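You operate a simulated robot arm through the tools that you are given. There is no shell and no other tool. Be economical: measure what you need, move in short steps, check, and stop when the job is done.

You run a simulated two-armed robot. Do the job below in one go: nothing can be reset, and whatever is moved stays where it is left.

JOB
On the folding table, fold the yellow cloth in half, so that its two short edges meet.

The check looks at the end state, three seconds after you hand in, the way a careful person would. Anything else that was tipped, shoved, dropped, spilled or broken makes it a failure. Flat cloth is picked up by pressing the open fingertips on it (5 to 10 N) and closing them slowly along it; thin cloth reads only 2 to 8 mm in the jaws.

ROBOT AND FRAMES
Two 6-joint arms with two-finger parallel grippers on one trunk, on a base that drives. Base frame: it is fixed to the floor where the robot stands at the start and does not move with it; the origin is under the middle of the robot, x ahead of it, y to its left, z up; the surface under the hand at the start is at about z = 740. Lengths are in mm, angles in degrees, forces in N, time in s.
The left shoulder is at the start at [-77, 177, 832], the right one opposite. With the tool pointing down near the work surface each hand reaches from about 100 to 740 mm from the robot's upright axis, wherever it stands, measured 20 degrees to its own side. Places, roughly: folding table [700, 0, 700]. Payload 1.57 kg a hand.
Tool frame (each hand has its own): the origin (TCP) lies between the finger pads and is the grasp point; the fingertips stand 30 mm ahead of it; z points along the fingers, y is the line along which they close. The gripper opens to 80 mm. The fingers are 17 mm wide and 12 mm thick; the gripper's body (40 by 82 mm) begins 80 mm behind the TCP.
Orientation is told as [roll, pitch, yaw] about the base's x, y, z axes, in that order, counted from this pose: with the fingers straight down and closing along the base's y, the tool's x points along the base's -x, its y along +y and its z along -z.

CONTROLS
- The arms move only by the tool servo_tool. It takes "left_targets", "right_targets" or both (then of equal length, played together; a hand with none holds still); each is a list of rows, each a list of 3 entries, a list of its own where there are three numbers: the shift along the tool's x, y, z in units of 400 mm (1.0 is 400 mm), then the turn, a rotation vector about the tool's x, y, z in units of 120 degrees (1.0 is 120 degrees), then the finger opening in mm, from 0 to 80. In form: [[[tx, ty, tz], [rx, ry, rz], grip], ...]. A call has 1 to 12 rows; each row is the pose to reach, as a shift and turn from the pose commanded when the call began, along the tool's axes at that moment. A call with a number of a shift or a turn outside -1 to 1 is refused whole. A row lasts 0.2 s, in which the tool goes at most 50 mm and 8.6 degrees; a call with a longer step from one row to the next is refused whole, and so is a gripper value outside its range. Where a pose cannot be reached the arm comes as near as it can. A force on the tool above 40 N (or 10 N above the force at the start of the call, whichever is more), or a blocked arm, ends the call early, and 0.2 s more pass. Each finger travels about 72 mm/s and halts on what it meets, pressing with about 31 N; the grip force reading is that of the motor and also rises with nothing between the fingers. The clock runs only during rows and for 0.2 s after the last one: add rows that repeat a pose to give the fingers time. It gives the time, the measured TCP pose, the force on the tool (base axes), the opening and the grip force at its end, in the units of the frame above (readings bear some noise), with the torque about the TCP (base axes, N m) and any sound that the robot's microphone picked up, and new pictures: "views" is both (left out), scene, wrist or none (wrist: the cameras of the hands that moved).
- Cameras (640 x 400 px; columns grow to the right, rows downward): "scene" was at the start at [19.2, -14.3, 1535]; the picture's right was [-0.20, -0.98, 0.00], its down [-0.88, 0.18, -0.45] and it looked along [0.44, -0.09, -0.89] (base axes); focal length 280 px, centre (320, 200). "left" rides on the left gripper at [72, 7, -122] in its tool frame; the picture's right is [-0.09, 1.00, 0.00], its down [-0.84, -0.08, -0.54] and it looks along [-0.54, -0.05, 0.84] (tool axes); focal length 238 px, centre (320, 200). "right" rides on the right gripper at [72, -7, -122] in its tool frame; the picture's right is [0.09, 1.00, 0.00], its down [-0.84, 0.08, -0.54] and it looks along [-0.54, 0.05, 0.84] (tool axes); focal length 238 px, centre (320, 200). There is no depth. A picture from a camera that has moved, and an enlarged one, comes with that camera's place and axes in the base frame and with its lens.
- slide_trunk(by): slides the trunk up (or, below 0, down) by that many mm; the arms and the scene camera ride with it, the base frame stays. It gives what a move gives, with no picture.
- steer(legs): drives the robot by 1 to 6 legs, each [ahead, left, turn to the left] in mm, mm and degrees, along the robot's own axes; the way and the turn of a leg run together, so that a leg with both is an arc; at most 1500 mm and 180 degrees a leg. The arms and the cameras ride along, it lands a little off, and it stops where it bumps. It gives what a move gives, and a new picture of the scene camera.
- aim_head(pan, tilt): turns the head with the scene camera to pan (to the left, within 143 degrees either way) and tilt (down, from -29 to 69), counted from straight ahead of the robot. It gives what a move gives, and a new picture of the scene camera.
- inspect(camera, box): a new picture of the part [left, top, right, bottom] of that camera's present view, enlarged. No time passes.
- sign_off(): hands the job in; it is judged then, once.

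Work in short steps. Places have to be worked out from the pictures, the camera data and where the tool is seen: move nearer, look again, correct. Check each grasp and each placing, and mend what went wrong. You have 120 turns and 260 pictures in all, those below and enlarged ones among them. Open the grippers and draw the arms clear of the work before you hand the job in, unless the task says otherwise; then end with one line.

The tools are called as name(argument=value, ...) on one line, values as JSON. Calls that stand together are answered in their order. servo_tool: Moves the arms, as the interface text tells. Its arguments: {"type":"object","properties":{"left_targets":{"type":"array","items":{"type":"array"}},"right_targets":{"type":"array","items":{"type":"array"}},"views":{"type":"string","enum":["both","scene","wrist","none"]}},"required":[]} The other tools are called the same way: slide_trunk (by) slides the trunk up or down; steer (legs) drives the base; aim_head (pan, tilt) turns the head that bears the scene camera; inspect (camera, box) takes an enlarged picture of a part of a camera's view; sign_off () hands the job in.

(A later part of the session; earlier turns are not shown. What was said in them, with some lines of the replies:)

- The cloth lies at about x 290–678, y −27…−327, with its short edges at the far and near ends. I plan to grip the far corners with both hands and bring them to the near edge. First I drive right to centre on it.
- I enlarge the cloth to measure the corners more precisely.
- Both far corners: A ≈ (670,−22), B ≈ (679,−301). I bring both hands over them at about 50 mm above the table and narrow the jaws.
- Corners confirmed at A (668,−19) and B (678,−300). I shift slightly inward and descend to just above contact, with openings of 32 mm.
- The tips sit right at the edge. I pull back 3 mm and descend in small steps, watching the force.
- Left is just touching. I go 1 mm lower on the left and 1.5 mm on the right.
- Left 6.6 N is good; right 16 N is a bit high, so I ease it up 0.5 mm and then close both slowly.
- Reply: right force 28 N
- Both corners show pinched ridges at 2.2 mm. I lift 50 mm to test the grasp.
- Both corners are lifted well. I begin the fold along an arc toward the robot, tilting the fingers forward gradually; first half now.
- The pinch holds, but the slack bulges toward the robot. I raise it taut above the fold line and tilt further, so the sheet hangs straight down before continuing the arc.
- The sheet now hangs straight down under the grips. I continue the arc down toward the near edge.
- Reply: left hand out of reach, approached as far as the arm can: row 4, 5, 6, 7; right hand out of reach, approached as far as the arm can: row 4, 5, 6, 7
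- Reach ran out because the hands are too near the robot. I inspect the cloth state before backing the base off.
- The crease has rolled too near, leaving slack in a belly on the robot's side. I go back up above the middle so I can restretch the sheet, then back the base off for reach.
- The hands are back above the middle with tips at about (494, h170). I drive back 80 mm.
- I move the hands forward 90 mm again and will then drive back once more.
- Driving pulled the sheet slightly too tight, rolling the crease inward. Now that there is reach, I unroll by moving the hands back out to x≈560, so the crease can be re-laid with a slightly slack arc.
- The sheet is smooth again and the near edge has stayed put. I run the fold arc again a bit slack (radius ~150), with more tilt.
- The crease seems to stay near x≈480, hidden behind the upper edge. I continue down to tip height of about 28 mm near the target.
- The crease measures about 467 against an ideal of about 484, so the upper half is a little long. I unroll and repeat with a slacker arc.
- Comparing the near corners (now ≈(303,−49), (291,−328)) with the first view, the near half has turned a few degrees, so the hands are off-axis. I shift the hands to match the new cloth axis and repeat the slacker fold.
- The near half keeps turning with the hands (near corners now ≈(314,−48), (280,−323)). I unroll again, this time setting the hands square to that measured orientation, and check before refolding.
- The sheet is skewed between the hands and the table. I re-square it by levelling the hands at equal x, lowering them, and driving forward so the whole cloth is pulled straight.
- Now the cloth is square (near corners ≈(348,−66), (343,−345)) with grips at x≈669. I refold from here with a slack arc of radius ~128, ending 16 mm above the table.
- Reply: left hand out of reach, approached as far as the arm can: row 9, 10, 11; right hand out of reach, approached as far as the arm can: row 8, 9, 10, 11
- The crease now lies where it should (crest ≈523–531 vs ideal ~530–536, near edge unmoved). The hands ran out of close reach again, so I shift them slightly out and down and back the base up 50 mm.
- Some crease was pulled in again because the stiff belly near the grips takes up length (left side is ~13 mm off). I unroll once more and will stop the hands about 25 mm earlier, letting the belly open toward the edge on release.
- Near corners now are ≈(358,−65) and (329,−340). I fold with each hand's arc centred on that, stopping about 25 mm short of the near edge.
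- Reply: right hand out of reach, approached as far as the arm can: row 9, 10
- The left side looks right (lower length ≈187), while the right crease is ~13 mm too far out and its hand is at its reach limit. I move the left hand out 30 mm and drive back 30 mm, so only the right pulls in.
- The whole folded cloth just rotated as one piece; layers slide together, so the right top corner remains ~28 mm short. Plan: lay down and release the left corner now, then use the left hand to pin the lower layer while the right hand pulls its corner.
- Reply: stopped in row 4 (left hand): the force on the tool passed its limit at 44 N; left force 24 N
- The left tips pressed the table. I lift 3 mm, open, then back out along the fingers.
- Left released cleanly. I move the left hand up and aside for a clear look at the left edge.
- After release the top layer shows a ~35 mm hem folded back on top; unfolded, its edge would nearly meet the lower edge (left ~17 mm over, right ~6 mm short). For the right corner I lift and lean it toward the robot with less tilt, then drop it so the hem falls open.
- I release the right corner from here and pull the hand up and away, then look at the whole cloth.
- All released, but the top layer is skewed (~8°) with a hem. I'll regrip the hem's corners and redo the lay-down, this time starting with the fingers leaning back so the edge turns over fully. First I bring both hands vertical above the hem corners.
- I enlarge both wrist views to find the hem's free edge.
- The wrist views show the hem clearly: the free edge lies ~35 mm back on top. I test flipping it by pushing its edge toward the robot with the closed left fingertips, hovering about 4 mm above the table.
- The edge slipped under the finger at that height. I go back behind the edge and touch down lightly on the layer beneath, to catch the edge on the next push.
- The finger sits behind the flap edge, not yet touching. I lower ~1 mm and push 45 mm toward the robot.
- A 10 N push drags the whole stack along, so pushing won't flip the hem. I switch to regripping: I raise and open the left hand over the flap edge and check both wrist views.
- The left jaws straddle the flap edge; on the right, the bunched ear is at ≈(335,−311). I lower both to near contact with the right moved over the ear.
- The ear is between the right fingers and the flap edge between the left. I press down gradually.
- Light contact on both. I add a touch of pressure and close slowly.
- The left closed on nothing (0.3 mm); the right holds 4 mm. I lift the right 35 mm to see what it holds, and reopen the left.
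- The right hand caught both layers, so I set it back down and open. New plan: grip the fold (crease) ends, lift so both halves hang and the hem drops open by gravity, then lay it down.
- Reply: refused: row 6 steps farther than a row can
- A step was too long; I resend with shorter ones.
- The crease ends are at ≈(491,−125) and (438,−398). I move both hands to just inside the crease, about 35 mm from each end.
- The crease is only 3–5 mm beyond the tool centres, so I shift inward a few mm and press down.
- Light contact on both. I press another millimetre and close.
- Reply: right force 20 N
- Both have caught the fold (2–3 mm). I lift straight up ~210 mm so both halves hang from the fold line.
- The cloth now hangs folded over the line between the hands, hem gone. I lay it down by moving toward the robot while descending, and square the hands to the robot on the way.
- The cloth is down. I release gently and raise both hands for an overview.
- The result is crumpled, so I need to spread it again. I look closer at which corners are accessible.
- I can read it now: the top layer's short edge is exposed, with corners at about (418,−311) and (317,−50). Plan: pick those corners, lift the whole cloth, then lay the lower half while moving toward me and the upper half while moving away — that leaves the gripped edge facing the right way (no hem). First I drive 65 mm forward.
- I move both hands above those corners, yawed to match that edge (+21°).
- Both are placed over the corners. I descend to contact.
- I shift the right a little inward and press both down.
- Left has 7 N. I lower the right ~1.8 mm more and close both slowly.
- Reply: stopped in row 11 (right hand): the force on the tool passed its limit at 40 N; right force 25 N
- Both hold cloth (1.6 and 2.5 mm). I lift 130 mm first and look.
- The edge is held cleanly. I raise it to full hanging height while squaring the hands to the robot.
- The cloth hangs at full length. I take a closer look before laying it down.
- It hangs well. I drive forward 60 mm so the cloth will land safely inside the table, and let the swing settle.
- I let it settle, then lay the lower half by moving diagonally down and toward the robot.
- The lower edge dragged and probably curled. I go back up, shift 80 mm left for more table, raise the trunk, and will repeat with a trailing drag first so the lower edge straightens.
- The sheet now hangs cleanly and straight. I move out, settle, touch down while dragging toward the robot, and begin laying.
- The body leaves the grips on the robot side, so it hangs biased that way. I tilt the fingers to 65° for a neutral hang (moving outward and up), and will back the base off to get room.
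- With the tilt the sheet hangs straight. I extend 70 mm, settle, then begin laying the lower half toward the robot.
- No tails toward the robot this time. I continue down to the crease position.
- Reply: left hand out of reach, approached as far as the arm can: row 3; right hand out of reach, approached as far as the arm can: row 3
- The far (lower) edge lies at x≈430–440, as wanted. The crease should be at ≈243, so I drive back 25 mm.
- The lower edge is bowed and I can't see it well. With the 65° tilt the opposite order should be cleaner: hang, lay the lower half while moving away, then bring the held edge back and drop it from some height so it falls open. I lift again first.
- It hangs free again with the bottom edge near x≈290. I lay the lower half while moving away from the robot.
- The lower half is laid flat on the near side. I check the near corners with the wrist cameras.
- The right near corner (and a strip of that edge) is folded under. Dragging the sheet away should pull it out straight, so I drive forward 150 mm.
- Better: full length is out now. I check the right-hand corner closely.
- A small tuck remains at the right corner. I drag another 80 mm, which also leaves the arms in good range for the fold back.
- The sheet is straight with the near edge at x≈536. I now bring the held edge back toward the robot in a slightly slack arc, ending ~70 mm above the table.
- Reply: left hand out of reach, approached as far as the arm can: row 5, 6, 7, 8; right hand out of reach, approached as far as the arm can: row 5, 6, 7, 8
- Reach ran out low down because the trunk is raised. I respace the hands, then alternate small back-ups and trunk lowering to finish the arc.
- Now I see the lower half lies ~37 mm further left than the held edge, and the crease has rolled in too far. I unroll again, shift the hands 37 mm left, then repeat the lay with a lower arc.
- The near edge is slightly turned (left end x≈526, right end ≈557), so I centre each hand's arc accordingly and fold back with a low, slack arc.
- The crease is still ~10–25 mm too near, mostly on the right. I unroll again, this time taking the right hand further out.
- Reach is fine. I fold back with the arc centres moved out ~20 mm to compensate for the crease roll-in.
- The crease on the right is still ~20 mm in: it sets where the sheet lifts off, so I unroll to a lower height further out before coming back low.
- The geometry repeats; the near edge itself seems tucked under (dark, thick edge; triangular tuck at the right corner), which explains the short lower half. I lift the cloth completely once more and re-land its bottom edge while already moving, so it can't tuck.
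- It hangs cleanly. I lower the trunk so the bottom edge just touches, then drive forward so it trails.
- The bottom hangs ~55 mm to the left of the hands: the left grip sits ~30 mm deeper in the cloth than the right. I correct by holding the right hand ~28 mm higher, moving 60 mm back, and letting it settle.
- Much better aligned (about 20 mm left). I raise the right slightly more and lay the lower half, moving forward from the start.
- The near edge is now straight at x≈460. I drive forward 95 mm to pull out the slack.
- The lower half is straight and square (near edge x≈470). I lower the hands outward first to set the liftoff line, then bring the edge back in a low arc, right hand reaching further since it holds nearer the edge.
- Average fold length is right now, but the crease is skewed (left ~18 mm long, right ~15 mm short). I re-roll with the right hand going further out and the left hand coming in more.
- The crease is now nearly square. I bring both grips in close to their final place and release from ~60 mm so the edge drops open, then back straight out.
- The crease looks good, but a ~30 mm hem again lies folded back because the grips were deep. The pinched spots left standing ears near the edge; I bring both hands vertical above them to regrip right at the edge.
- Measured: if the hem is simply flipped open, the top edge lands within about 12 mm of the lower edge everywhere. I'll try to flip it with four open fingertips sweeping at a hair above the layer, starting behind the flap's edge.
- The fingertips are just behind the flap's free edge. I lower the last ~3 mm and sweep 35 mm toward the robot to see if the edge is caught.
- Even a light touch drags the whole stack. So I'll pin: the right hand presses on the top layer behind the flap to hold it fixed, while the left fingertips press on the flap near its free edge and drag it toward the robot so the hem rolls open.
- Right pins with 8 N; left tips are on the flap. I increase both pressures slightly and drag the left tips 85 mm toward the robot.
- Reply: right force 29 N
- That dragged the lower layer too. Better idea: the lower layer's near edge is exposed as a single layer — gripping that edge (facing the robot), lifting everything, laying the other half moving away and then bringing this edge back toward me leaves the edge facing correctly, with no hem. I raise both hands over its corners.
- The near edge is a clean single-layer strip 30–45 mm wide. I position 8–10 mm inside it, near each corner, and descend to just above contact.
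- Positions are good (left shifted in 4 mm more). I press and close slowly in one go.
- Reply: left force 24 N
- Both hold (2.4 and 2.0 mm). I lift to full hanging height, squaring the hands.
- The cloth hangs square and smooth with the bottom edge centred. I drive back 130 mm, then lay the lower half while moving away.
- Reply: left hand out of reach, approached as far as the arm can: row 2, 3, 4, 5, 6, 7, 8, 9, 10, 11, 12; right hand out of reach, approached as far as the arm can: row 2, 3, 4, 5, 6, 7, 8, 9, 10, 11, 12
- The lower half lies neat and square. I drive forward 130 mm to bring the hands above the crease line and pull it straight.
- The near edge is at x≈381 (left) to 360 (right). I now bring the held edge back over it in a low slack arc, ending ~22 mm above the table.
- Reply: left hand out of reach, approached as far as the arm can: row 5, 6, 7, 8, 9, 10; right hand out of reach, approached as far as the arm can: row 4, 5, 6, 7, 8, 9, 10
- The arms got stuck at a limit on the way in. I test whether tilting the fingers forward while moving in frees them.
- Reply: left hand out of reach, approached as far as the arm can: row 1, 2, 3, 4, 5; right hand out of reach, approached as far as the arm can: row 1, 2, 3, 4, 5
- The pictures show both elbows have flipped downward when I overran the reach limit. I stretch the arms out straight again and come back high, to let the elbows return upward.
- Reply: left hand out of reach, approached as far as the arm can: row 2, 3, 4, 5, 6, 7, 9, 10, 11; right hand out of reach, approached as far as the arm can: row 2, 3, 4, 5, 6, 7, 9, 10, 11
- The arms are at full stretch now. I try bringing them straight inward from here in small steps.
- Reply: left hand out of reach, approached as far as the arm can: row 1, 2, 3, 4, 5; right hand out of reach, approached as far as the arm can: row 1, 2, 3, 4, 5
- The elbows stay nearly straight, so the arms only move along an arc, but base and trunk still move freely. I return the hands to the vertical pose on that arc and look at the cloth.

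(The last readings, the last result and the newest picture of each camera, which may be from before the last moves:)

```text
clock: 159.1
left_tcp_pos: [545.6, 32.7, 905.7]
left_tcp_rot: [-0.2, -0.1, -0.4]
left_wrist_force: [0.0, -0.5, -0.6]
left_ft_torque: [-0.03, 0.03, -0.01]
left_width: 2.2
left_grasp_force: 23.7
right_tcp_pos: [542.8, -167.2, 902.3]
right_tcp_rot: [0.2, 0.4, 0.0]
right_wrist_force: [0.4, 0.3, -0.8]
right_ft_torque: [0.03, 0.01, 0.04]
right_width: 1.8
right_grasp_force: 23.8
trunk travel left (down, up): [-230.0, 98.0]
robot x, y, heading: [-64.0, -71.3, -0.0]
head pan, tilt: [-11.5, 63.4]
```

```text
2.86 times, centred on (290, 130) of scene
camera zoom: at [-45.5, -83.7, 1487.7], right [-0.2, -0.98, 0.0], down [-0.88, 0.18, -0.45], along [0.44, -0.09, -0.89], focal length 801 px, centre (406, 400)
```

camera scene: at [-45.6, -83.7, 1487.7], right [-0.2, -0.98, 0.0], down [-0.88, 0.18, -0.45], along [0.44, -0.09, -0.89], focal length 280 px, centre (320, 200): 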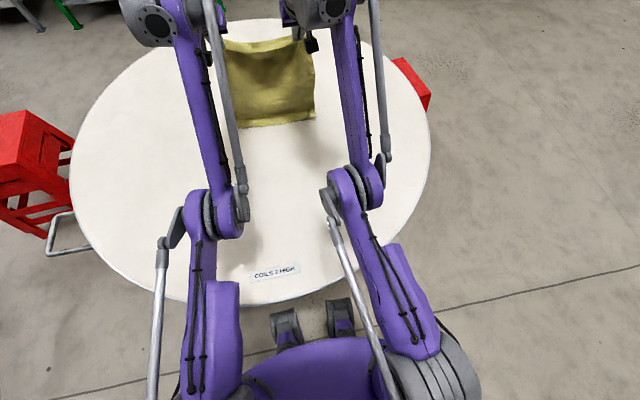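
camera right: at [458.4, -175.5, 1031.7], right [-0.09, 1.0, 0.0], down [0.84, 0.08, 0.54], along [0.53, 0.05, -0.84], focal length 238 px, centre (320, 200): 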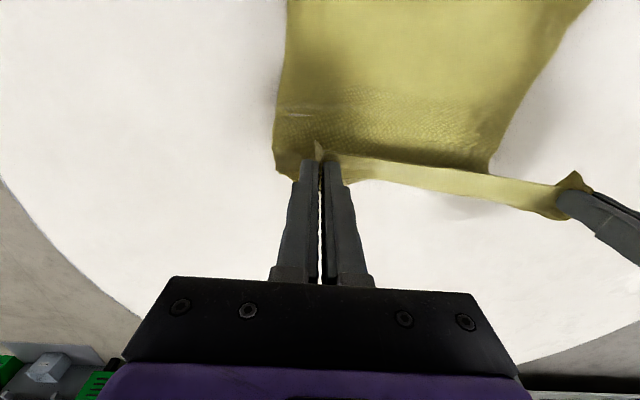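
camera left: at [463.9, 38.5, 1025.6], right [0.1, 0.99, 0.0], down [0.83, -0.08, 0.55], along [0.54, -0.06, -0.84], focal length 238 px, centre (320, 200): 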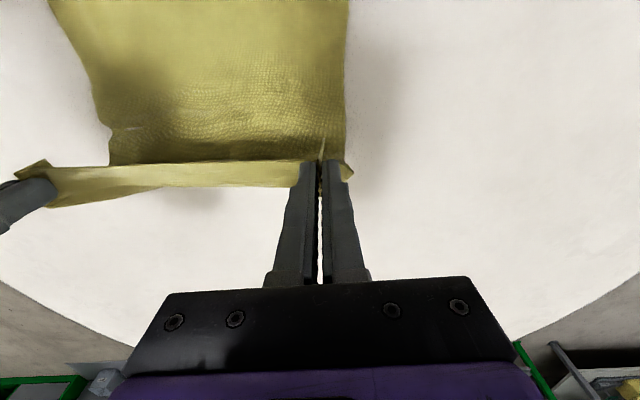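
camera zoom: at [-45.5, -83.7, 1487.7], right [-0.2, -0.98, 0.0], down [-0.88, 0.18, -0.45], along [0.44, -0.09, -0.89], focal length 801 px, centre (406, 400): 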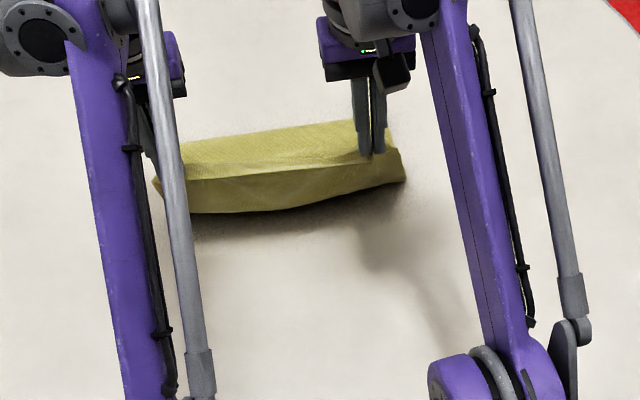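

The sheet now trails on the far side. I repeat the sequence that worked: lift fully, back up 130 mm, lay the lower half with the same motion, and drive forward 130 mm.

servo_tool(left_targets=[[[0.02, 0, -0.08], [0, 0, 0], 0], [[0.05, 0, -0.16], [0, 0, 0], 0], [[0.085, 0, -0.24], [0, 0, 0], 0], [[0.12, 0, -0.32], [0, 0, 0], 0], [[0.155, 0, -0.4], [0, 0, 0], 0], [[0.195, 0, -0.48], [0, 0, 0], 0], [[0.24, 0, -0.56], [0, 0, 0], 0], [[0.289, 0, -0.645], [0, 0, 0], 0], [[0.289, 0, -0.645], [0, 0, 0], 0], [[0.289, 0, -0.645], [0, 0, 0], 0]], right_targets=[[[0.02, 0, -0.08], [0, 0, 0], 0], [[0.05, 0, -0.16], [0, 0, 0], 0], [[0.085, 0, -0.24], [0, 0, 0], 0], [[0.12, 0, -0.32], [0, 0, 0], 0], [[0.155, 0, -0.4], [0, 0, 0], 0], [[0.195, 0, -0.48], [0, 0, 0], 0], [[0.24, 0, -0.56], [0, 0, 0], 0], [[0.289, 0, -0.645], [0, 0, 0], 0], [[0.289, 0, -0.645], [0, 0, 0], 0], [[0.289, 0, -0.645], [0, 0, 0], 0]], views="none")

steer(legs=[[-130, 0, 0]])

servo_tool(left_targets=[[[0, 0, 0], [0, 0, 0], 0], [[-0.07, 0, 0.02], [0, 0, 0], 0], [[-0.14, 0, 0.045], [0, 0, 0], 0], [[-0.21, 0, 0.08], [0, 0, 0], 0], [[-0.27, 0, 0.13], [0, 0, 0], 0], [[-0.3275, 0, 0.1875], [0, 0, 0], 0], [[-0.385, 0, 0.245], [0, 0, 0], 0], [[-0.4425, 0, 0.3025], [0, 0, 0], 0], [[-0.5, 0, 0.36], [0, 0, 0], 0], [[-0.55, 0, 0.415], [0, 0, 0], 0], [[-0.59, 0, 0.47], [0, 0, 0], 0], [[-0.6125, 0, 0.5125], [0, 0, 0], 0]], right_targets=[[[0, 0, 0], [0, 0, 0], 0], [[-0.07, 0, 0.02], [0, 0, 0], 0], [[-0.14, 0, 0.045], [0, 0, 0], 0], [[-0.21, 0, 0.08], [0, 0, 0], 0], [[-0.27, 0, 0.13], [0, 0, 0], 0], [[-0.3275, 0, 0.1875], [0, 0, 0], 0], [[-0.385, 0, 0.245], [0, 0, 0], 0], [[-0.4425, 0, 0.3025], [0, 0, 0], 0], [[-0.5, 0, 0.36], [0, 0, 0], 0], [[-0.55, 0, 0.415], [0, 0, 0], 0], [[-0.59, 0, 0.47], [0, 0, 0], 0], [[-0.6125, 0, 0.5125], [0, 0, 0], 0]], views="none")

steer(legs=[[120, 0, 0]])

inspect(camera="scene", box=[200, 60, 380, 200])

```text
clock: 161.3
left_tcp_pos: [430.5, 35.2, 1165.7]
left_tcp_rot: [-0.3, -0.2, -0.3]
left_wrist_force: [-0.2, -1.7, -0.2]
left_ft_torque: [-0.07, -0.02, 0.04]
left_width: 2.1
left_grasp_force: 23.8
left hand out of reach, approached as far as the arm can: row 7
right_tcp_pos: [429.5, -169.0, 1160.3]
right_tcp_rot: [0.1, 0.4, 0.0]
right_wrist_force: [-0.4, 1.7, 0.5]
right_ft_torque: [0.03, -0.04, 0.0]
right_width: 2.0
right_grasp_force: 24.2
right hand out of reach, approached as far as the arm can: row 7
trunk travel left (down, up): [-230.0, 98.0]
robot x, y, heading: [-67.7, -68.9, -0.1]
head pan, tilt: [-11.5, 63.4]
```

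```text
clock: 162.6
left_tcp_pos: [300.4, 34.1, 1164.6]
left_tcp_rot: [-0.2, -0.2, -0.5]
left_wrist_force: [-1.0, -0.3, -0.6]
left_ft_torque: [-0.08, -0.03, 0.03]
left_width: 2.1
left_grasp_force: 23.9
right_tcp_pos: [299.1, -169.0, 1160.9]
right_tcp_rot: [0.1, 0.4, 0.0]
right_wrist_force: [0.2, 1.7, -0.3]
right_ft_torque: [0.05, -0.04, -0.02]
right_width: 1.8
right_grasp_force: 23.9
trunk travel left (down, up): [-230.0, 98.0]
robot x, y, heading: [-198.3, -68.3, 0.1]
head pan, tilt: [-11.5, 63.4]
camera scene: at [-175.8, -83.4, 1487.7], right [-0.2, -0.98, 0.0], down [-0.88, 0.18, -0.45], along [0.44, -0.09, -0.89], focal length 280 px, centre (320, 200)
```

scene: 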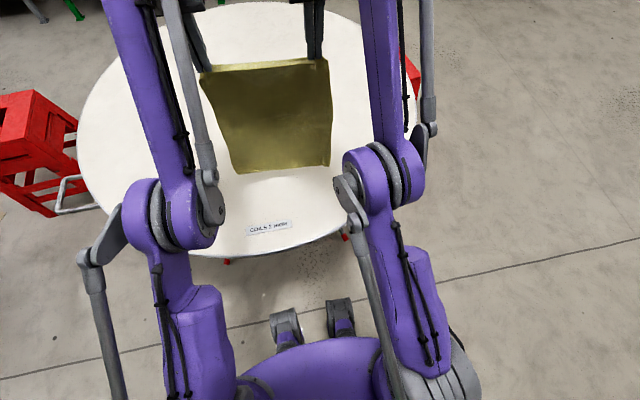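

```text
clock: 165.2
left_tcp_pos: [454.2, 39.0, 934.0]
left_tcp_rot: [-0.3, -0.3, -0.5]
left_wrist_force: [-1.0, -14.1, -0.6]
left_ft_torque: [-0.42, 0.04, -0.07]
left_width: 2.5
left_grasp_force: 24.0
left hand out of reach, approached as far as the arm can: row 2, 3, 4, 5, 6, 7, 8, 9, 10, 11, 12
right_tcp_pos: [453.4, -175.7, 922.4]
right_tcp_rot: [0.2, 0.5, 0.0]
right_wrist_force: [0.9, 13.9, 1.3]
right_ft_torque: [0.47, -0.04, -0.09]
right_width: 2.0
right_grasp_force: 23.6
right hand out of reach, approached as far as the arm can: row 2, 3, 4, 5, 6, 7, 8, 9, 10, 11, 12
trunk travel left (down, up): [-230.0, 98.0]
robot x, y, heading: [-190.8, -67.9, -0.3]
head pan, tilt: [-11.5, 63.4]
```

```text
clock: 166.4
left_tcp_pos: [571.8, 37.8, 933.6]
left_tcp_rot: [-0.3, -0.2, -0.4]
left_wrist_force: [-0.1, -14.8, -1.1]
left_ft_torque: [-0.44, 0.06, -0.11]
left_width: 2.1
left_grasp_force: 23.9
right_tcp_pos: [573.2, -175.6, 922.8]
right_tcp_rot: [0.3, 0.5, 0.1]
right_wrist_force: [1.3, 16.2, 1.2]
right_ft_torque: [0.49, -0.03, -0.1]
right_width: 2.3
right_grasp_force: 23.2
trunk travel left (down, up): [-230.0, 98.0]
robot x, y, heading: [-75.6, -69.3, 0.1]
head pan, tilt: [-11.5, 63.4]
camera scene: at [-56.2, -83.6, 1487.6], right [-0.2, -0.98, 0.0], down [-0.88, 0.18, -0.45], along [0.44, -0.09, -0.89], focal length 280 px, centre (320, 200)
```

scene: 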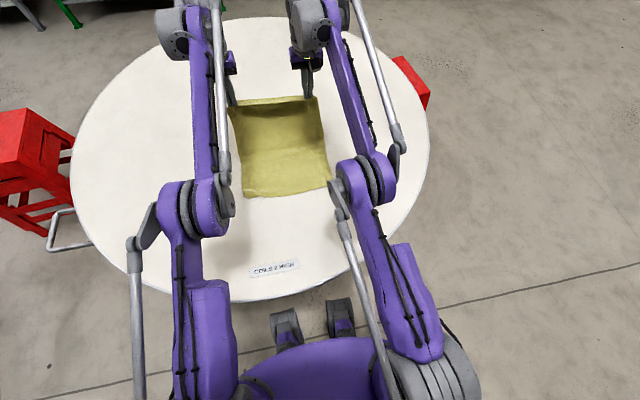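

```text
2.86 times, centred on (290, 130) of scene
camera zoom: at [-56.2, -83.6, 1487.6], right [-0.2, -0.98, 0.0], down [-0.88, 0.18, -0.45], along [0.44, -0.09, -0.89], focal length 801 px, centre (406, 400)
```

zoom: 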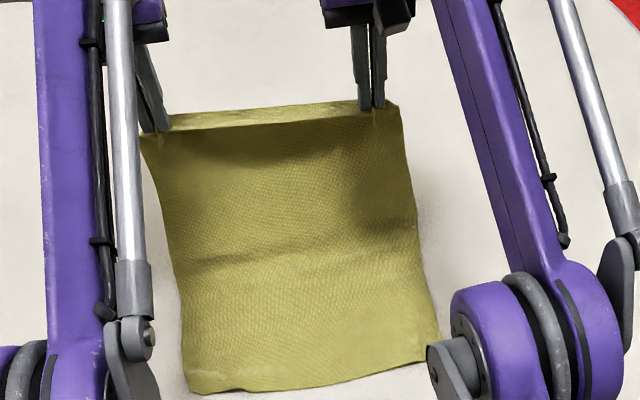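

Same good state as before: lower half square, near edge x≈355–369. Now I fold back using small arm descents along the arc interleaved with driving backward.

servo_tool(left_targets=[[[-0.02, -0.004, 0.05], [0, 0, 0], 0], [[-0.043, -0.008, 0.105], [0, 0, 0], 0]], right_targets=[[[-0.017, 0.004, 0.04], [0, 0, 0], 0], [[-0.034, 0.008, 0.078], [0, 0, 0], 0]], views="none")

steer(legs=[[-85, 0, 0]])

servo_tool(left_targets=[[[-0.018, 0, 0.048], [0, 0, 0], 0], [[-0.036, 0, 0.095], [0, 0, 0], 0]], right_targets=[[[-0.018, 0, 0.048], [0, 0, 0], 0], [[-0.036, 0, 0.095], [0, 0, 0], 0]], views="none")

steer(legs=[[-50, 0, 0]])

inspect(camera="scene", box=[200, 60, 380, 200])

```text
clock: 167.0
left_tcp_pos: [585.2, 35.0, 890.6]
left_tcp_rot: [-0.3, -0.1, -0.4]
left_wrist_force: [0.1, -6.2, -0.6]
left_ft_torque: [-0.13, 0.04, -0.04]
left_width: 2.1
left_grasp_force: 23.5
left hand out of reach, approached as far as the arm can: row 2
right_tcp_pos: [580.8, -172.5, 890.1]
right_tcp_rot: [0.2, 0.4, 0.0]
right_wrist_force: [0.9, 5.0, 0.4]
right_ft_torque: [0.22, -0.02, -0.03]
right_width: 2.2
right_grasp_force: 23.7
right hand out of reach, approached as far as the arm can: row 2
trunk travel left (down, up): [-230.0, 98.0]
robot x, y, heading: [-78.4, -66.0, 0.2]
head pan, tilt: [-11.5, 63.4]
```

```text
clock: 168.1
left_tcp_pos: [500.5, 36.0, 891.7]
left_tcp_rot: [-0.4, -0.2, -0.5]
left_wrist_force: [-1.2, -6.3, 0.3]
left_ft_torque: [-0.2, 0.0, 0.01]
left_width: 2.4
left_grasp_force: 24.2
right_tcp_pos: [495.8, -172.7, 891.2]
right_tcp_rot: [0.3, 0.3, 0.1]
right_wrist_force: [-0.4, 5.8, 1.1]
right_ft_torque: [0.16, -0.04, -0.07]
right_width: 2.1
right_grasp_force: 24.2
trunk travel left (down, up): [-230.0, 98.0]
robot x, y, heading: [-161.0, -68.4, 0.1]
head pan, tilt: [-11.5, 63.4]
camera scene: at [-141.1, -83.5, 1487.7], right [-0.2, -0.98, 0.0], down [-0.88, 0.18, -0.45], along [0.44, -0.09, -0.89], focal length 280 px, centre (320, 200)
```

scene: 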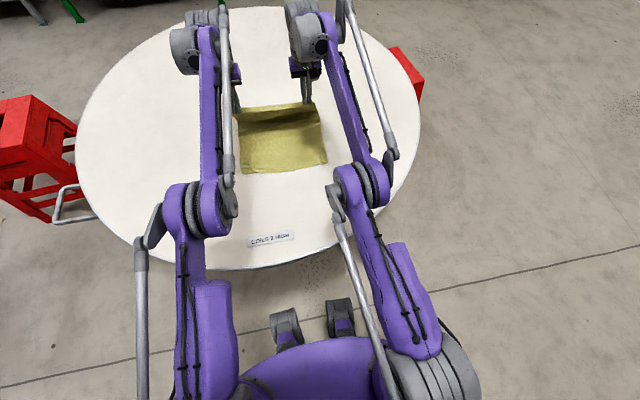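

```text
clock: 168.7
left_tcp_pos: [509.0, 35.7, 850.6]
left_tcp_rot: [-0.3, -0.2, -0.5]
left_wrist_force: [0.4, -4.7, 0.3]
left_ft_torque: [-0.13, 0.0, -0.03]
left_width: 2.4
left_grasp_force: 23.6
left hand out of reach, approached as far as the arm can: row 2
right_tcp_pos: [510.5, -171.0, 852.3]
right_tcp_rot: [0.1, 0.4, 0.0]
right_wrist_force: [0.2, 6.0, 0.8]
right_ft_torque: [0.14, -0.03, -0.03]
right_width: 2.2
right_grasp_force: 24.1
trunk travel left (down, up): [-230.0, 98.0]
robot x, y, heading: [-157.7, -67.6, -0.1]
head pan, tilt: [-11.5, 63.4]
```

```text
clock: 169.6
left_tcp_pos: [457.8, 35.1, 852.3]
left_tcp_rot: [-0.4, -0.3, -0.5]
left_wrist_force: [0.2, -6.4, -0.2]
left_ft_torque: [-0.18, 0.01, -0.02]
left_width: 2.5
left_grasp_force: 23.8
right_tcp_pos: [458.3, -172.6, 851.9]
right_tcp_rot: [0.2, 0.4, 0.0]
right_wrist_force: [-0.7, 5.4, -0.7]
right_ft_torque: [0.15, -0.06, -0.03]
right_width: 2.1
right_grasp_force: 23.8
trunk travel left (down, up): [-230.0, 98.0]
robot x, y, heading: [-210.6, -65.8, 0.0]
head pan, tilt: [-11.5, 63.4]
camera scene: at [-191.3, -83.4, 1487.7], right [-0.2, -0.98, 0.0], down [-0.88, 0.18, -0.45], along [0.44, -0.09, -0.89], focal length 280 px, centre (320, 200)
```

scene: 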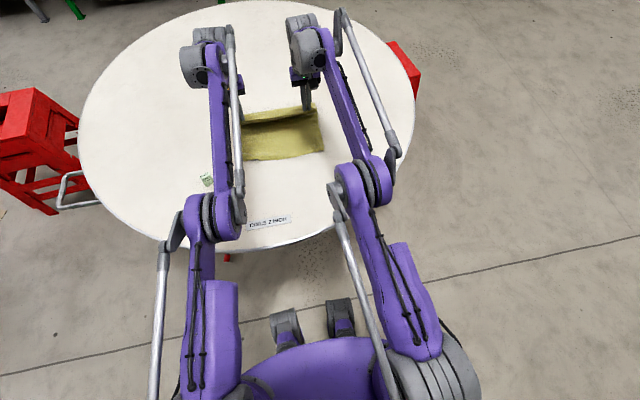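

```text
2.86 times, centred on (290, 130) of scene
camera zoom: at [-191.3, -83.4, 1487.7], right [-0.2, -0.98, 0.0], down [-0.88, 0.18, -0.45], along [0.44, -0.09, -0.89], focal length 801 px, centre (406, 400)
```

zoom: 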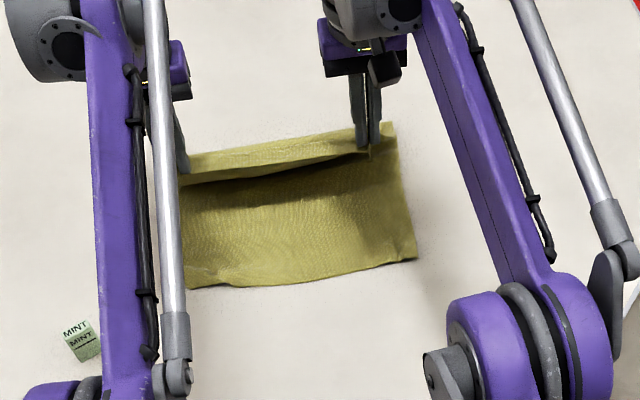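

It's working: the top layer now curves the right way over the grips. The elbows are low, so I raise the trunk in steps (arms lowering equally), then continue down and back; I check before the last step.

servo_tool(left_targets=[[[-0.014, 0, 0.05], [0, 0, 0], 0], [[-0.028, 0, 0.1], [0, 0, 0], 0]], right_targets=[[[-0.014, 0, 0.05], [0, 0, 0], 0], [[-0.028, 0, 0.1], [0, 0, 0], 0]], views="none")

slide_trunk(by=40)

servo_tool(left_targets=[[[-0.014, 0, 0.05], [0, 0, 0], 0], [[-0.026, 0, 0.1], [0, 0, 0], 0]], right_targets=[[[-0.014, 0, 0.05], [0, 0, 0], 0], [[-0.026, 0, 0.1], [0, 0, 0], 0]], views="none")

slide_trunk(by=40)

servo_tool(left_targets=[[[-0.01, 0, 0.045], [0, 0, 0], 0], [[-0.02, 0, 0.09], [0, 0, 0], 0]], right_targets=[[[-0.01, 0, 0.045], [0, 0, 0], 0], [[-0.02, 0, 0.09], [0, 0, 0], 0]], views="none")

steer(legs=[[-75, 0, 0]])

```text
clock: 170.2
left_tcp_pos: [470.1, 33.9, 811.9]
left_tcp_rot: [-0.3, -0.2, -0.5]
left_wrist_force: [-0.1, -4.6, 0.6]
left_ft_torque: [-0.12, 0.0, -0.03]
left_width: 2.1
left_grasp_force: 23.2
right_tcp_pos: [466.2, -172.9, 810.8]
right_tcp_rot: [0.2, 0.4, 0.0]
right_wrist_force: [0.3, 4.7, -0.7]
right_ft_torque: [0.17, -0.02, -0.02]
right_width: 1.9
right_grasp_force: 23.7
right hand out of reach, approached as far as the arm can: row 2
trunk travel left (down, up): [-230.0, 98.0]
robot x, y, heading: [-212.3, -68.1, 0.1]
head pan, tilt: [-11.5, 63.4]
```

```text
clock: 171.1
left_tcp_pos: [469.3, 35.3, 850.8]
left_tcp_rot: [-0.3, -0.1, -0.5]
left_wrist_force: [-0.5, -5.1, 0.1]
left_ft_torque: [-0.16, 0.0, -0.04]
left_width: 2.2
left_grasp_force: 23.8
right_tcp_pos: [465.5, -171.8, 852.0]
right_tcp_rot: [0.2, 0.4, 0.0]
right_wrist_force: [0.8, 5.2, -0.5]
right_ft_torque: [0.14, -0.01, -0.06]
right_width: 2.3
right_grasp_force: 23.3
trunk travel left (down, up): [-270.0, 58.0]
robot x, y, heading: [-210.7, -73.9, -0.0]
head pan, tilt: [-11.5, 63.4]
```

```text
clock: 171.7
left_tcp_pos: [481.5, 35.4, 810.4]
left_tcp_rot: [-0.3, -0.3, -0.6]
left_wrist_force: [-1.9, -5.8, -0.7]
left_ft_torque: [-0.22, 0.07, -0.04]
left_width: 2.3
left_grasp_force: 23.6
right_tcp_pos: [478.2, -173.1, 810.8]
right_tcp_rot: [0.3, 0.4, 0.0]
right_wrist_force: [0.4, 5.9, 1.2]
right_ft_torque: [0.2, 0.02, -0.04]
right_width: 2.2
right_grasp_force: 23.8
trunk travel left (down, up): [-270.0, 58.0]
robot x, y, heading: [-210.9, -67.0, -0.1]
head pan, tilt: [-11.5, 63.4]
```

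```text
clock: 172.5
left_tcp_pos: [481.0, 35.8, 851.3]
left_tcp_rot: [-0.3, -0.2, -0.5]
left_wrist_force: [-0.2, -4.9, -0.5]
left_ft_torque: [-0.12, 0.02, -0.04]
left_width: 2.6
left_grasp_force: 23.8
right_tcp_pos: [475.1, -173.1, 850.6]
right_tcp_rot: [0.2, 0.4, -0.1]
right_wrist_force: [0.8, 5.0, -0.7]
right_ft_torque: [0.19, -0.02, -0.04]
right_width: 2.4
right_grasp_force: 23.7
trunk travel left (down, up): [-310.0, 18.0]
robot x, y, heading: [-208.8, -68.2, -0.1]
head pan, tilt: [-11.5, 63.4]
```

```text
clock: 173.1
left_tcp_pos: [489.3, 35.5, 814.4]
left_tcp_rot: [-0.3, -0.2, -0.4]
left_wrist_force: [-0.6, -4.4, -0.3]
left_ft_torque: [-0.15, 0.02, -0.03]
left_width: 2.3
left_grasp_force: 24.0
right_tcp_pos: [483.3, -173.4, 814.4]
right_tcp_rot: [0.2, 0.4, 0.1]
right_wrist_force: [-0.1, 3.9, -0.4]
right_ft_torque: [0.15, -0.03, -0.03]
right_width: 2.1
right_grasp_force: 24.1
trunk travel left (down, up): [-310.0, 18.0]
robot x, y, heading: [-214.7, -67.2, 0.1]
head pan, tilt: [-11.5, 63.4]
```

```text
clock: 174.1
left_tcp_pos: [414.6, 35.5, 815.6]
left_tcp_rot: [-0.3, -0.2, -0.6]
left_wrist_force: [-1.3, -5.3, 0.3]
left_ft_torque: [-0.16, -0.03, 0.0]
left_width: 2.3
left_grasp_force: 23.6
right_tcp_pos: [409.6, -172.4, 816.4]
right_tcp_rot: [0.2, 0.4, -0.1]
right_wrist_force: [1.0, 4.7, 0.3]
right_ft_torque: [0.1, -0.02, -0.04]
right_width: 2.2
right_grasp_force: 24.1
trunk travel left (down, up): [-310.0, 18.0]
robot x, y, heading: [-285.3, -69.6, 0.2]
head pan, tilt: [-11.5, 63.4]
camera scene: at [-267.3, -83.3, 1573.8], right [-0.2, -0.98, 0.0], down [-0.88, 0.18, -0.45], along [0.44, -0.09, -0.89], focal length 280 px, centre (320, 200)
```

scene: 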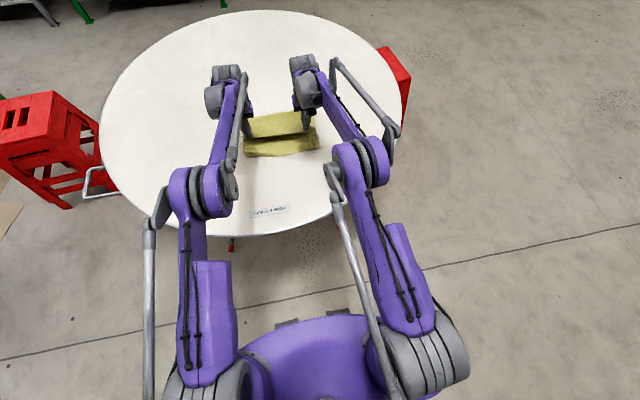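

Good. I lower to ~14 mm and back up 42 mm to bring the edge above the near edge, then check with both wrist cameras.

servo_tool(left_targets=[[[-0.008, 0, 0.04], [0, 0, 0], 0], [[-0.014, 0, 0.075], [0, 0, 0], 0]], right_targets=[[[-0.008, 0, 0.04], [0, 0, 0], 0], [[-0.014, 0, 0.075], [0, 0, 0], 0]], views="none")

steer(legs=[[-40, 0, 0]])

inspect(camera="left", box=[0, 0, 640, 400])

inspect(camera="right", box=[0, 0, 640, 400])

```text
clock: 174.7
left_tcp_pos: [420.3, 35.1, 784.1]
left_tcp_rot: [-0.3, -0.2, -0.4]
left_wrist_force: [0.1, -2.6, 0.3]
left_ft_torque: [-0.15, 0.0, -0.03]
left_width: 2.6
left_grasp_force: 24.4
right_tcp_pos: [415.1, -172.9, 786.2]
right_tcp_rot: [0.3, 0.4, 0.0]
right_wrist_force: [0.2, 4.3, -1.2]
right_ft_torque: [0.08, -0.02, -0.02]
right_width: 2.3
right_grasp_force: 23.7
trunk travel left (down, up): [-310.0, 18.0]
robot x, y, heading: [-284.6, -70.2, -0.0]
head pan, tilt: [-11.5, 63.4]
```

```text
clock: 175.6
left_tcp_pos: [382.5, 34.5, 786.0]
left_tcp_rot: [-0.4, -0.3, -0.4]
left_wrist_force: [-0.7, -4.4, 1.2]
left_ft_torque: [-0.16, 0.01, -0.04]
left_width: 2.2
left_grasp_force: 23.6
right_tcp_pos: [375.7, -172.7, 785.2]
right_tcp_rot: [0.3, 0.5, 0.0]
right_wrist_force: [0.1, 4.5, 0.3]
right_ft_torque: [0.07, -0.03, -0.02]
right_width: 2.2
right_grasp_force: 23.9
trunk travel left (down, up): [-310.0, 18.0]
robot x, y, heading: [-323.6, -70.3, -0.3]
head pan, tilt: [-11.5, 63.4]
camera scene: at [-305.0, -83.2, 1574.0], right [-0.2, -0.98, 0.0], down [-0.88, 0.18, -0.45], along [0.44, -0.09, -0.89], focal length 280 px, centre (320, 200)
```

scene: 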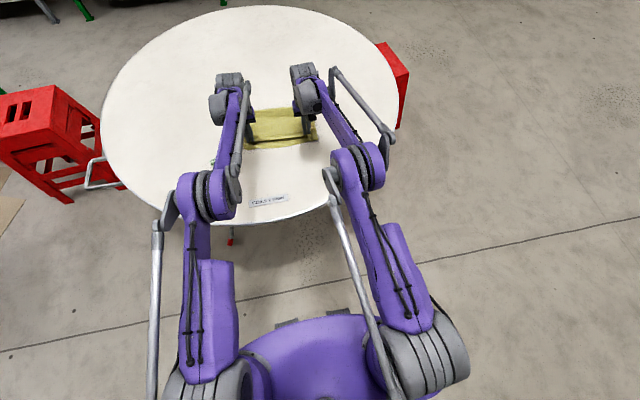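

```text
1.00 times, centred on (320, 200) of left (not enlarged: the box is as wide or as high as the picture)
camera zoom: at [308.9, 42.4, 907.4], right [0.1, 0.99, 0.0], down [0.83, -0.08, 0.55], along [0.54, -0.06, -0.84], focal length 238 px, centre (320, 200)
```

zoom: 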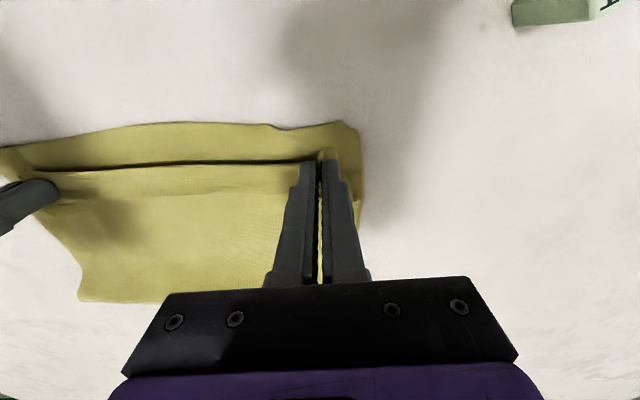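

```text
1.00 times, centred on (320, 200) of right (not enlarged: the box is as wide or as high as the picture)
camera zoom: at [306.7, -179.2, 907.9], right [-0.09, 1.0, 0.0], down [0.84, 0.08, 0.54], along [0.53, 0.05, -0.84], focal length 238 px, centre (320, 200)
```

zoom: 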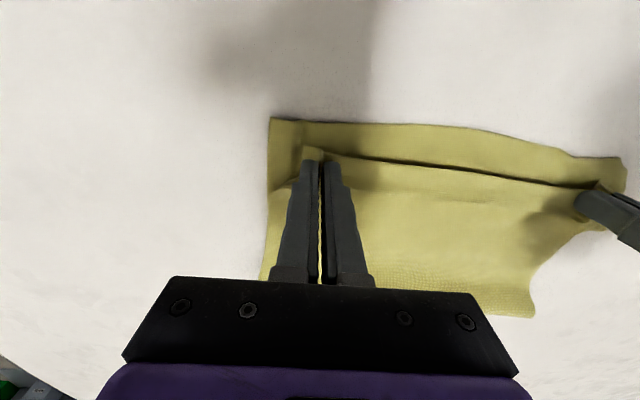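

Excellent — no hem, and the held edge lies parallel, about 20 mm short of the lower edge on both sides. I back up 20 mm, lower to the table, release slowly and rise.

steer(legs=[[-21, 0, 0]])

servo_tool(left_targets=[[[-0.002, 0, 0.015], [0, 0, 0], 0], [[-0.003, 0, 0.026], [0, 0, 0], 0], [[-0.003, 0, 0.026], [0, 0, 0], 6], [[-0.003, 0, 0.026], [0, 0, 0], 12], [[-0.003, 0, 0.026], [0, 0, 0], 20], [[-0.003, 0, 0.026], [0, 0, 0], 28], [[-0.003, 0, 0.026], [0, 0, 0], 30], [[0.0, 0, -0.03], [0, 0, 0], 30], [[0.005, 0, -0.1], [0, 0, 0], 30], [[0.015, 0, -0.18], [0, 0, 0], 30]], right_targets=[[[-0.002, 0, 0.015], [0, 0, 0], 0], [[-0.003, 0, 0.026], [0, 0, 0], 0], [[-0.003, 0, 0.026], [0, 0, 0], 6], [[-0.003, 0, 0.026], [0, 0, 0], 12], [[-0.003, 0, 0.026], [0, 0, 0], 20], [[-0.003, 0, 0.026], [0, 0, 0], 28], [[-0.003, 0, 0.026], [0, 0, 0], 30], [[0.0, 0, -0.03], [0, 0, 0], 30], [[0.005, 0, -0.1], [0, 0, 0], 30], [[0.015, 0, -0.18], [0, 0, 0], 30]], views="wrist")

```text
clock: 176.4
left_tcp_pos: [362.2, 35.3, 784.2]
left_tcp_rot: [-0.4, -0.2, -0.6]
left_wrist_force: [-0.3, -3.1, -0.5]
left_ft_torque: [-0.15, 0.02, -0.05]
left_width: 2.5
left_grasp_force: 23.4
right_tcp_pos: [357.8, -171.4, 782.9]
right_tcp_rot: [0.3, 0.4, 0.0]
right_wrist_force: [0.5, 3.5, 1.0]
right_ft_torque: [0.12, -0.01, -0.04]
right_width: 2.0
right_grasp_force: 23.9
trunk travel left (down, up): [-310.0, 18.0]
robot x, y, heading: [-345.4, -70.5, 0.1]
head pan, tilt: [-11.5, 63.4]
camera scene: at [-324.4, -83.2, 1573.9], right [-0.2, -0.98, 0.0], down [-0.88, 0.18, -0.45], along [0.44, -0.09, -0.9], focal length 280 px, centre (320, 200)
```

scene: 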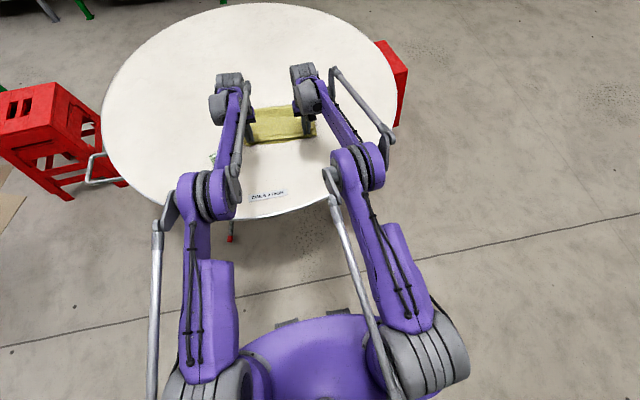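

```text
clock: 178.6
left_tcp_pos: [354.1, 35.2, 858.4]
left_tcp_rot: [-0.3, -0.2, -0.6]
left_wrist_force: [-0.1, 0.1, -0.1]
left_ft_torque: [-0.01, -0.02, -0.02]
left_width: 29.9
left_grasp_force: 0.1
right_tcp_pos: [349.0, -171.8, 857.7]
right_tcp_rot: [0.1, 0.3, 0.0]
right_wrist_force: [0.4, -0.7, 0.4]
right_ft_torque: [0.01, 0.0, 0.03]
right_width: 29.8
right_grasp_force: 0.1
trunk travel left (down, up): [-310.0, 18.0]
robot x, y, heading: [-343.7, -68.3, -0.1]
head pan, tilt: [-11.5, 63.4]
camera right: at [278.6, -178.5, 980.0], right [-0.09, 1.0, 0.0], down [0.84, 0.08, 0.54], along [0.53, 0.05, -0.84], focal length 238 px, centre (320, 200)
camera left: at [280.1, 42.9, 979.6], right [0.1, 0.99, 0.0], down [0.83, -0.08, 0.55], along [0.54, -0.06, -0.84], focal length 238 px, centre (320, 200)
```

right: 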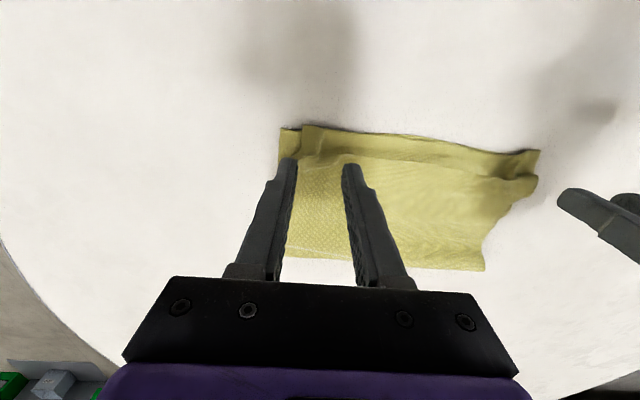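
left: 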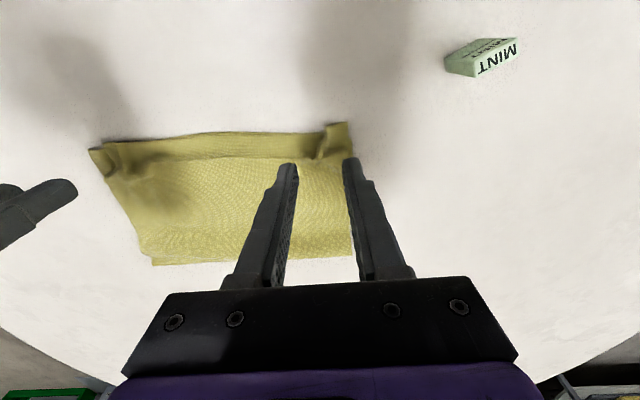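

The edges now meet along the near side with no hem. I back the robot away and take a clear final look.

steer(legs=[[-200, 0, 0]])

inspect(camera="scene", box=[220, 60, 340, 135])

inspect(camera="left", box=[40, 100, 400, 325])

```text
clock: 180.2
left_tcp_pos: [154.8, 35.2, 856.8]
left_tcp_rot: [-0.3, -0.2, -0.6]
left_wrist_force: [-0.7, -0.2, -0.1]
left_ft_torque: [-0.03, -0.01, 0.0]
left_width: 30.1
left_grasp_force: 0.0
right_tcp_pos: [150.2, -172.5, 857.2]
right_tcp_rot: [0.2, 0.4, 0.0]
right_wrist_force: [-0.5, -0.3, 0.1]
right_ft_torque: [-0.01, 0.02, 0.02]
right_width: 30.0
right_grasp_force: 0.1
trunk travel left (down, up): [-310.0, 18.0]
robot x, y, heading: [-541.4, -70.2, -0.0]
head pan, tilt: [-11.5, 63.4]
camera scene: at [-525.9, -82.7, 1573.8], right [-0.2, -0.98, 0.0], down [-0.88, 0.18, -0.45], along [0.44, -0.09, -0.89], focal length 280 px, centre (320, 200)
```

scene: 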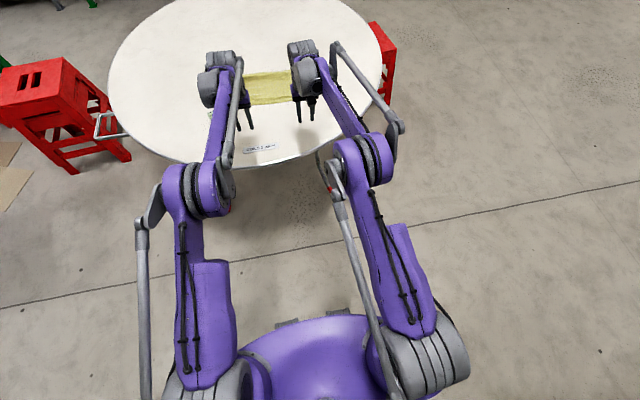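

```text
5.33 times, centred on (280, 98) of scene
camera zoom: at [-525.9, -82.7, 1573.8], right [-0.2, -0.98, 0.0], down [-0.88, 0.18, -0.45], along [0.44, -0.09, -0.89], focal length 1496 px, centre (533, 747)
```

zoom: 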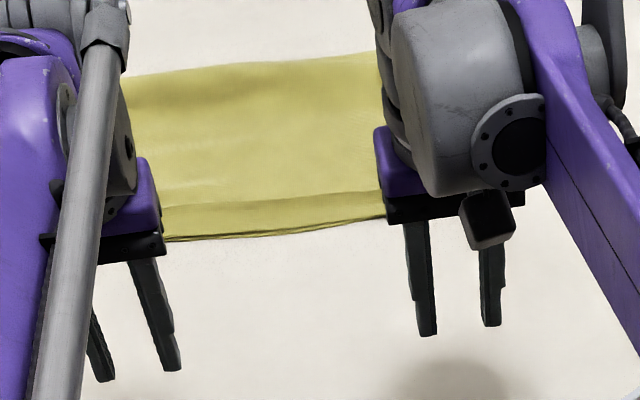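

```text
1.78 times, centred on (220, 212) of left
camera zoom: at [81.7, 42.7, 979.4], right [0.1, 0.99, -0.01], down [0.83, -0.08, 0.55], along [0.54, -0.06, -0.84], focal length 424 px, centre (498, 178)
```

zoom: 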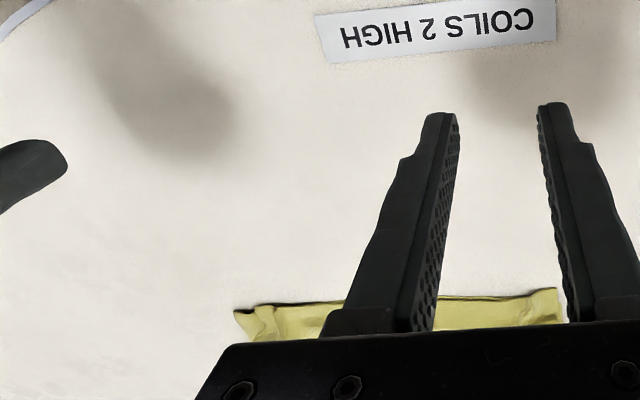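

The two edges lie together along the near side, with the fold straight. I back off a bit more for an unobstructed check.

steer(legs=[[-180, 0, 0]])

aim_head(pan=0, tilt=40)

inspect(camera="scene", box=[250, 140, 400, 240])

```text
clock: 181.7
left_tcp_pos: [-23.8, 35.4, 857.4]
left_tcp_rot: [-0.3, -0.3, -0.7]
left_wrist_force: [-0.1, -1.0, 0.0]
left_ft_torque: [0.0, -0.01, -0.01]
left_width: 29.9
left_grasp_force: 0.1
right_tcp_pos: [-29.6, -172.3, 855.4]
right_tcp_rot: [0.2, 0.4, 0.0]
right_wrist_force: [-0.5, 0.6, 0.0]
right_ft_torque: [-0.03, -0.01, -0.03]
right_width: 30.0
right_grasp_force: 0.1
trunk travel left (down, up): [-310.0, 18.0]
robot x, y, heading: [-725.7, -67.0, -0.2]
head pan, tilt: [-11.5, 63.4]
camera scene: at [-705.5, -82.0, 1573.8], right [-0.2, -0.98, 0.0], down [-0.88, 0.18, -0.45], along [0.44, -0.09, -0.89], focal length 280 px, centre (320, 200)
```

scene: 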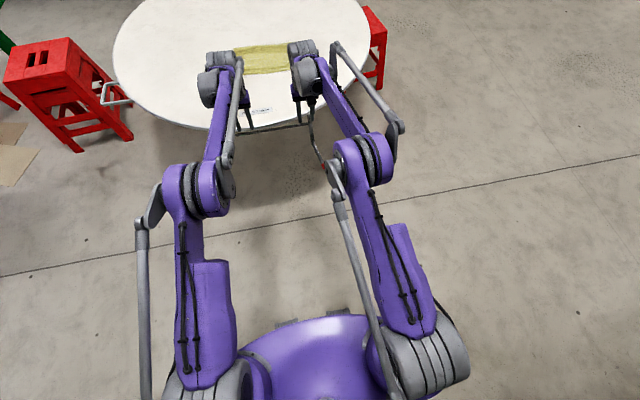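

```text
clock: 182.6
left_tcp_pos: [-24.5, 35.1, 856.3]
left_tcp_rot: [-0.3, -0.3, -0.7]
left_wrist_force: [-0.7, -1.0, 0.3]
left_ft_torque: [-0.03, 0.0, -0.01]
left_width: 29.7
left_grasp_force: 0.1
right_tcp_pos: [-30.4, -172.8, 856.4]
right_tcp_rot: [0.2, 0.4, -0.1]
right_wrist_force: [-0.5, 0.9, 0.0]
right_ft_torque: [-0.04, 0.02, -0.01]
right_width: 30.2
right_grasp_force: 0.1
trunk travel left (down, up): [-310.0, 18.0]
robot x, y, heading: [-723.3, -66.7, -0.6]
head pan, tilt: [0.0, 40.0]
camera scene: at [-681.5, -69.7, 1604.1], right [0.0, -1.0, 0.0], down [-0.64, 0.0, -0.77], along [0.77, 0.0, -0.64], focal length 280 px, centre (320, 200)
```

scene: 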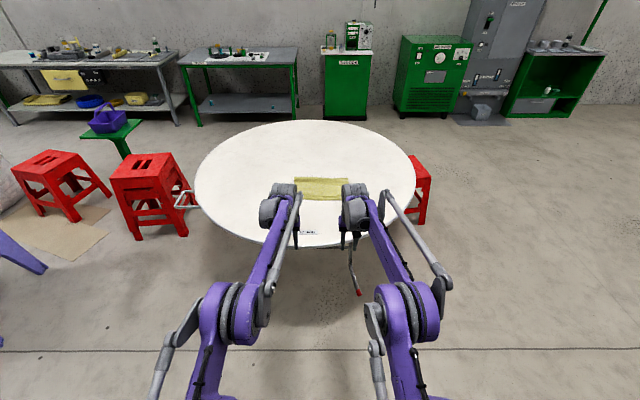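

```text
4.00 times, centred on (325, 190) of scene
camera zoom: at [-681.5, -69.7, 1604.1], right [0.0, -1.0, 0.0], down [-0.64, 0.0, -0.77], along [0.77, 0.0, -0.64], focal length 1122 px, centre (300, 240)
```

zoom: 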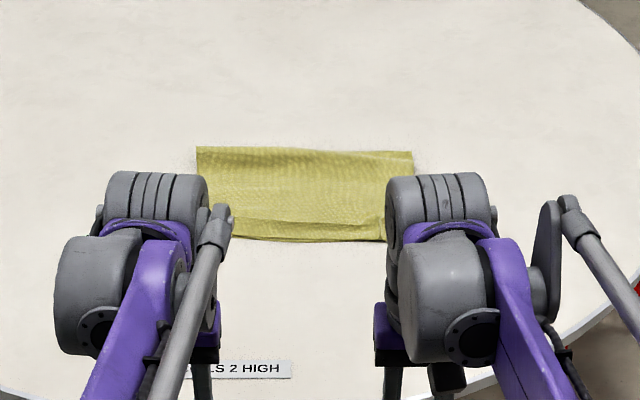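

The cloth is folded into a neat rectangle with its short edges together; the grippers are open and clear, and I see nothing else on the table moved. I hand in.

sign_off()

```text
The job is handed in.
```

The yellow cloth is folded in half on the folding table with its two short edges meeting along the near side, and I have handed the job in; the only flaw I saw is some slight bunching left by the fingers at the two near corners.
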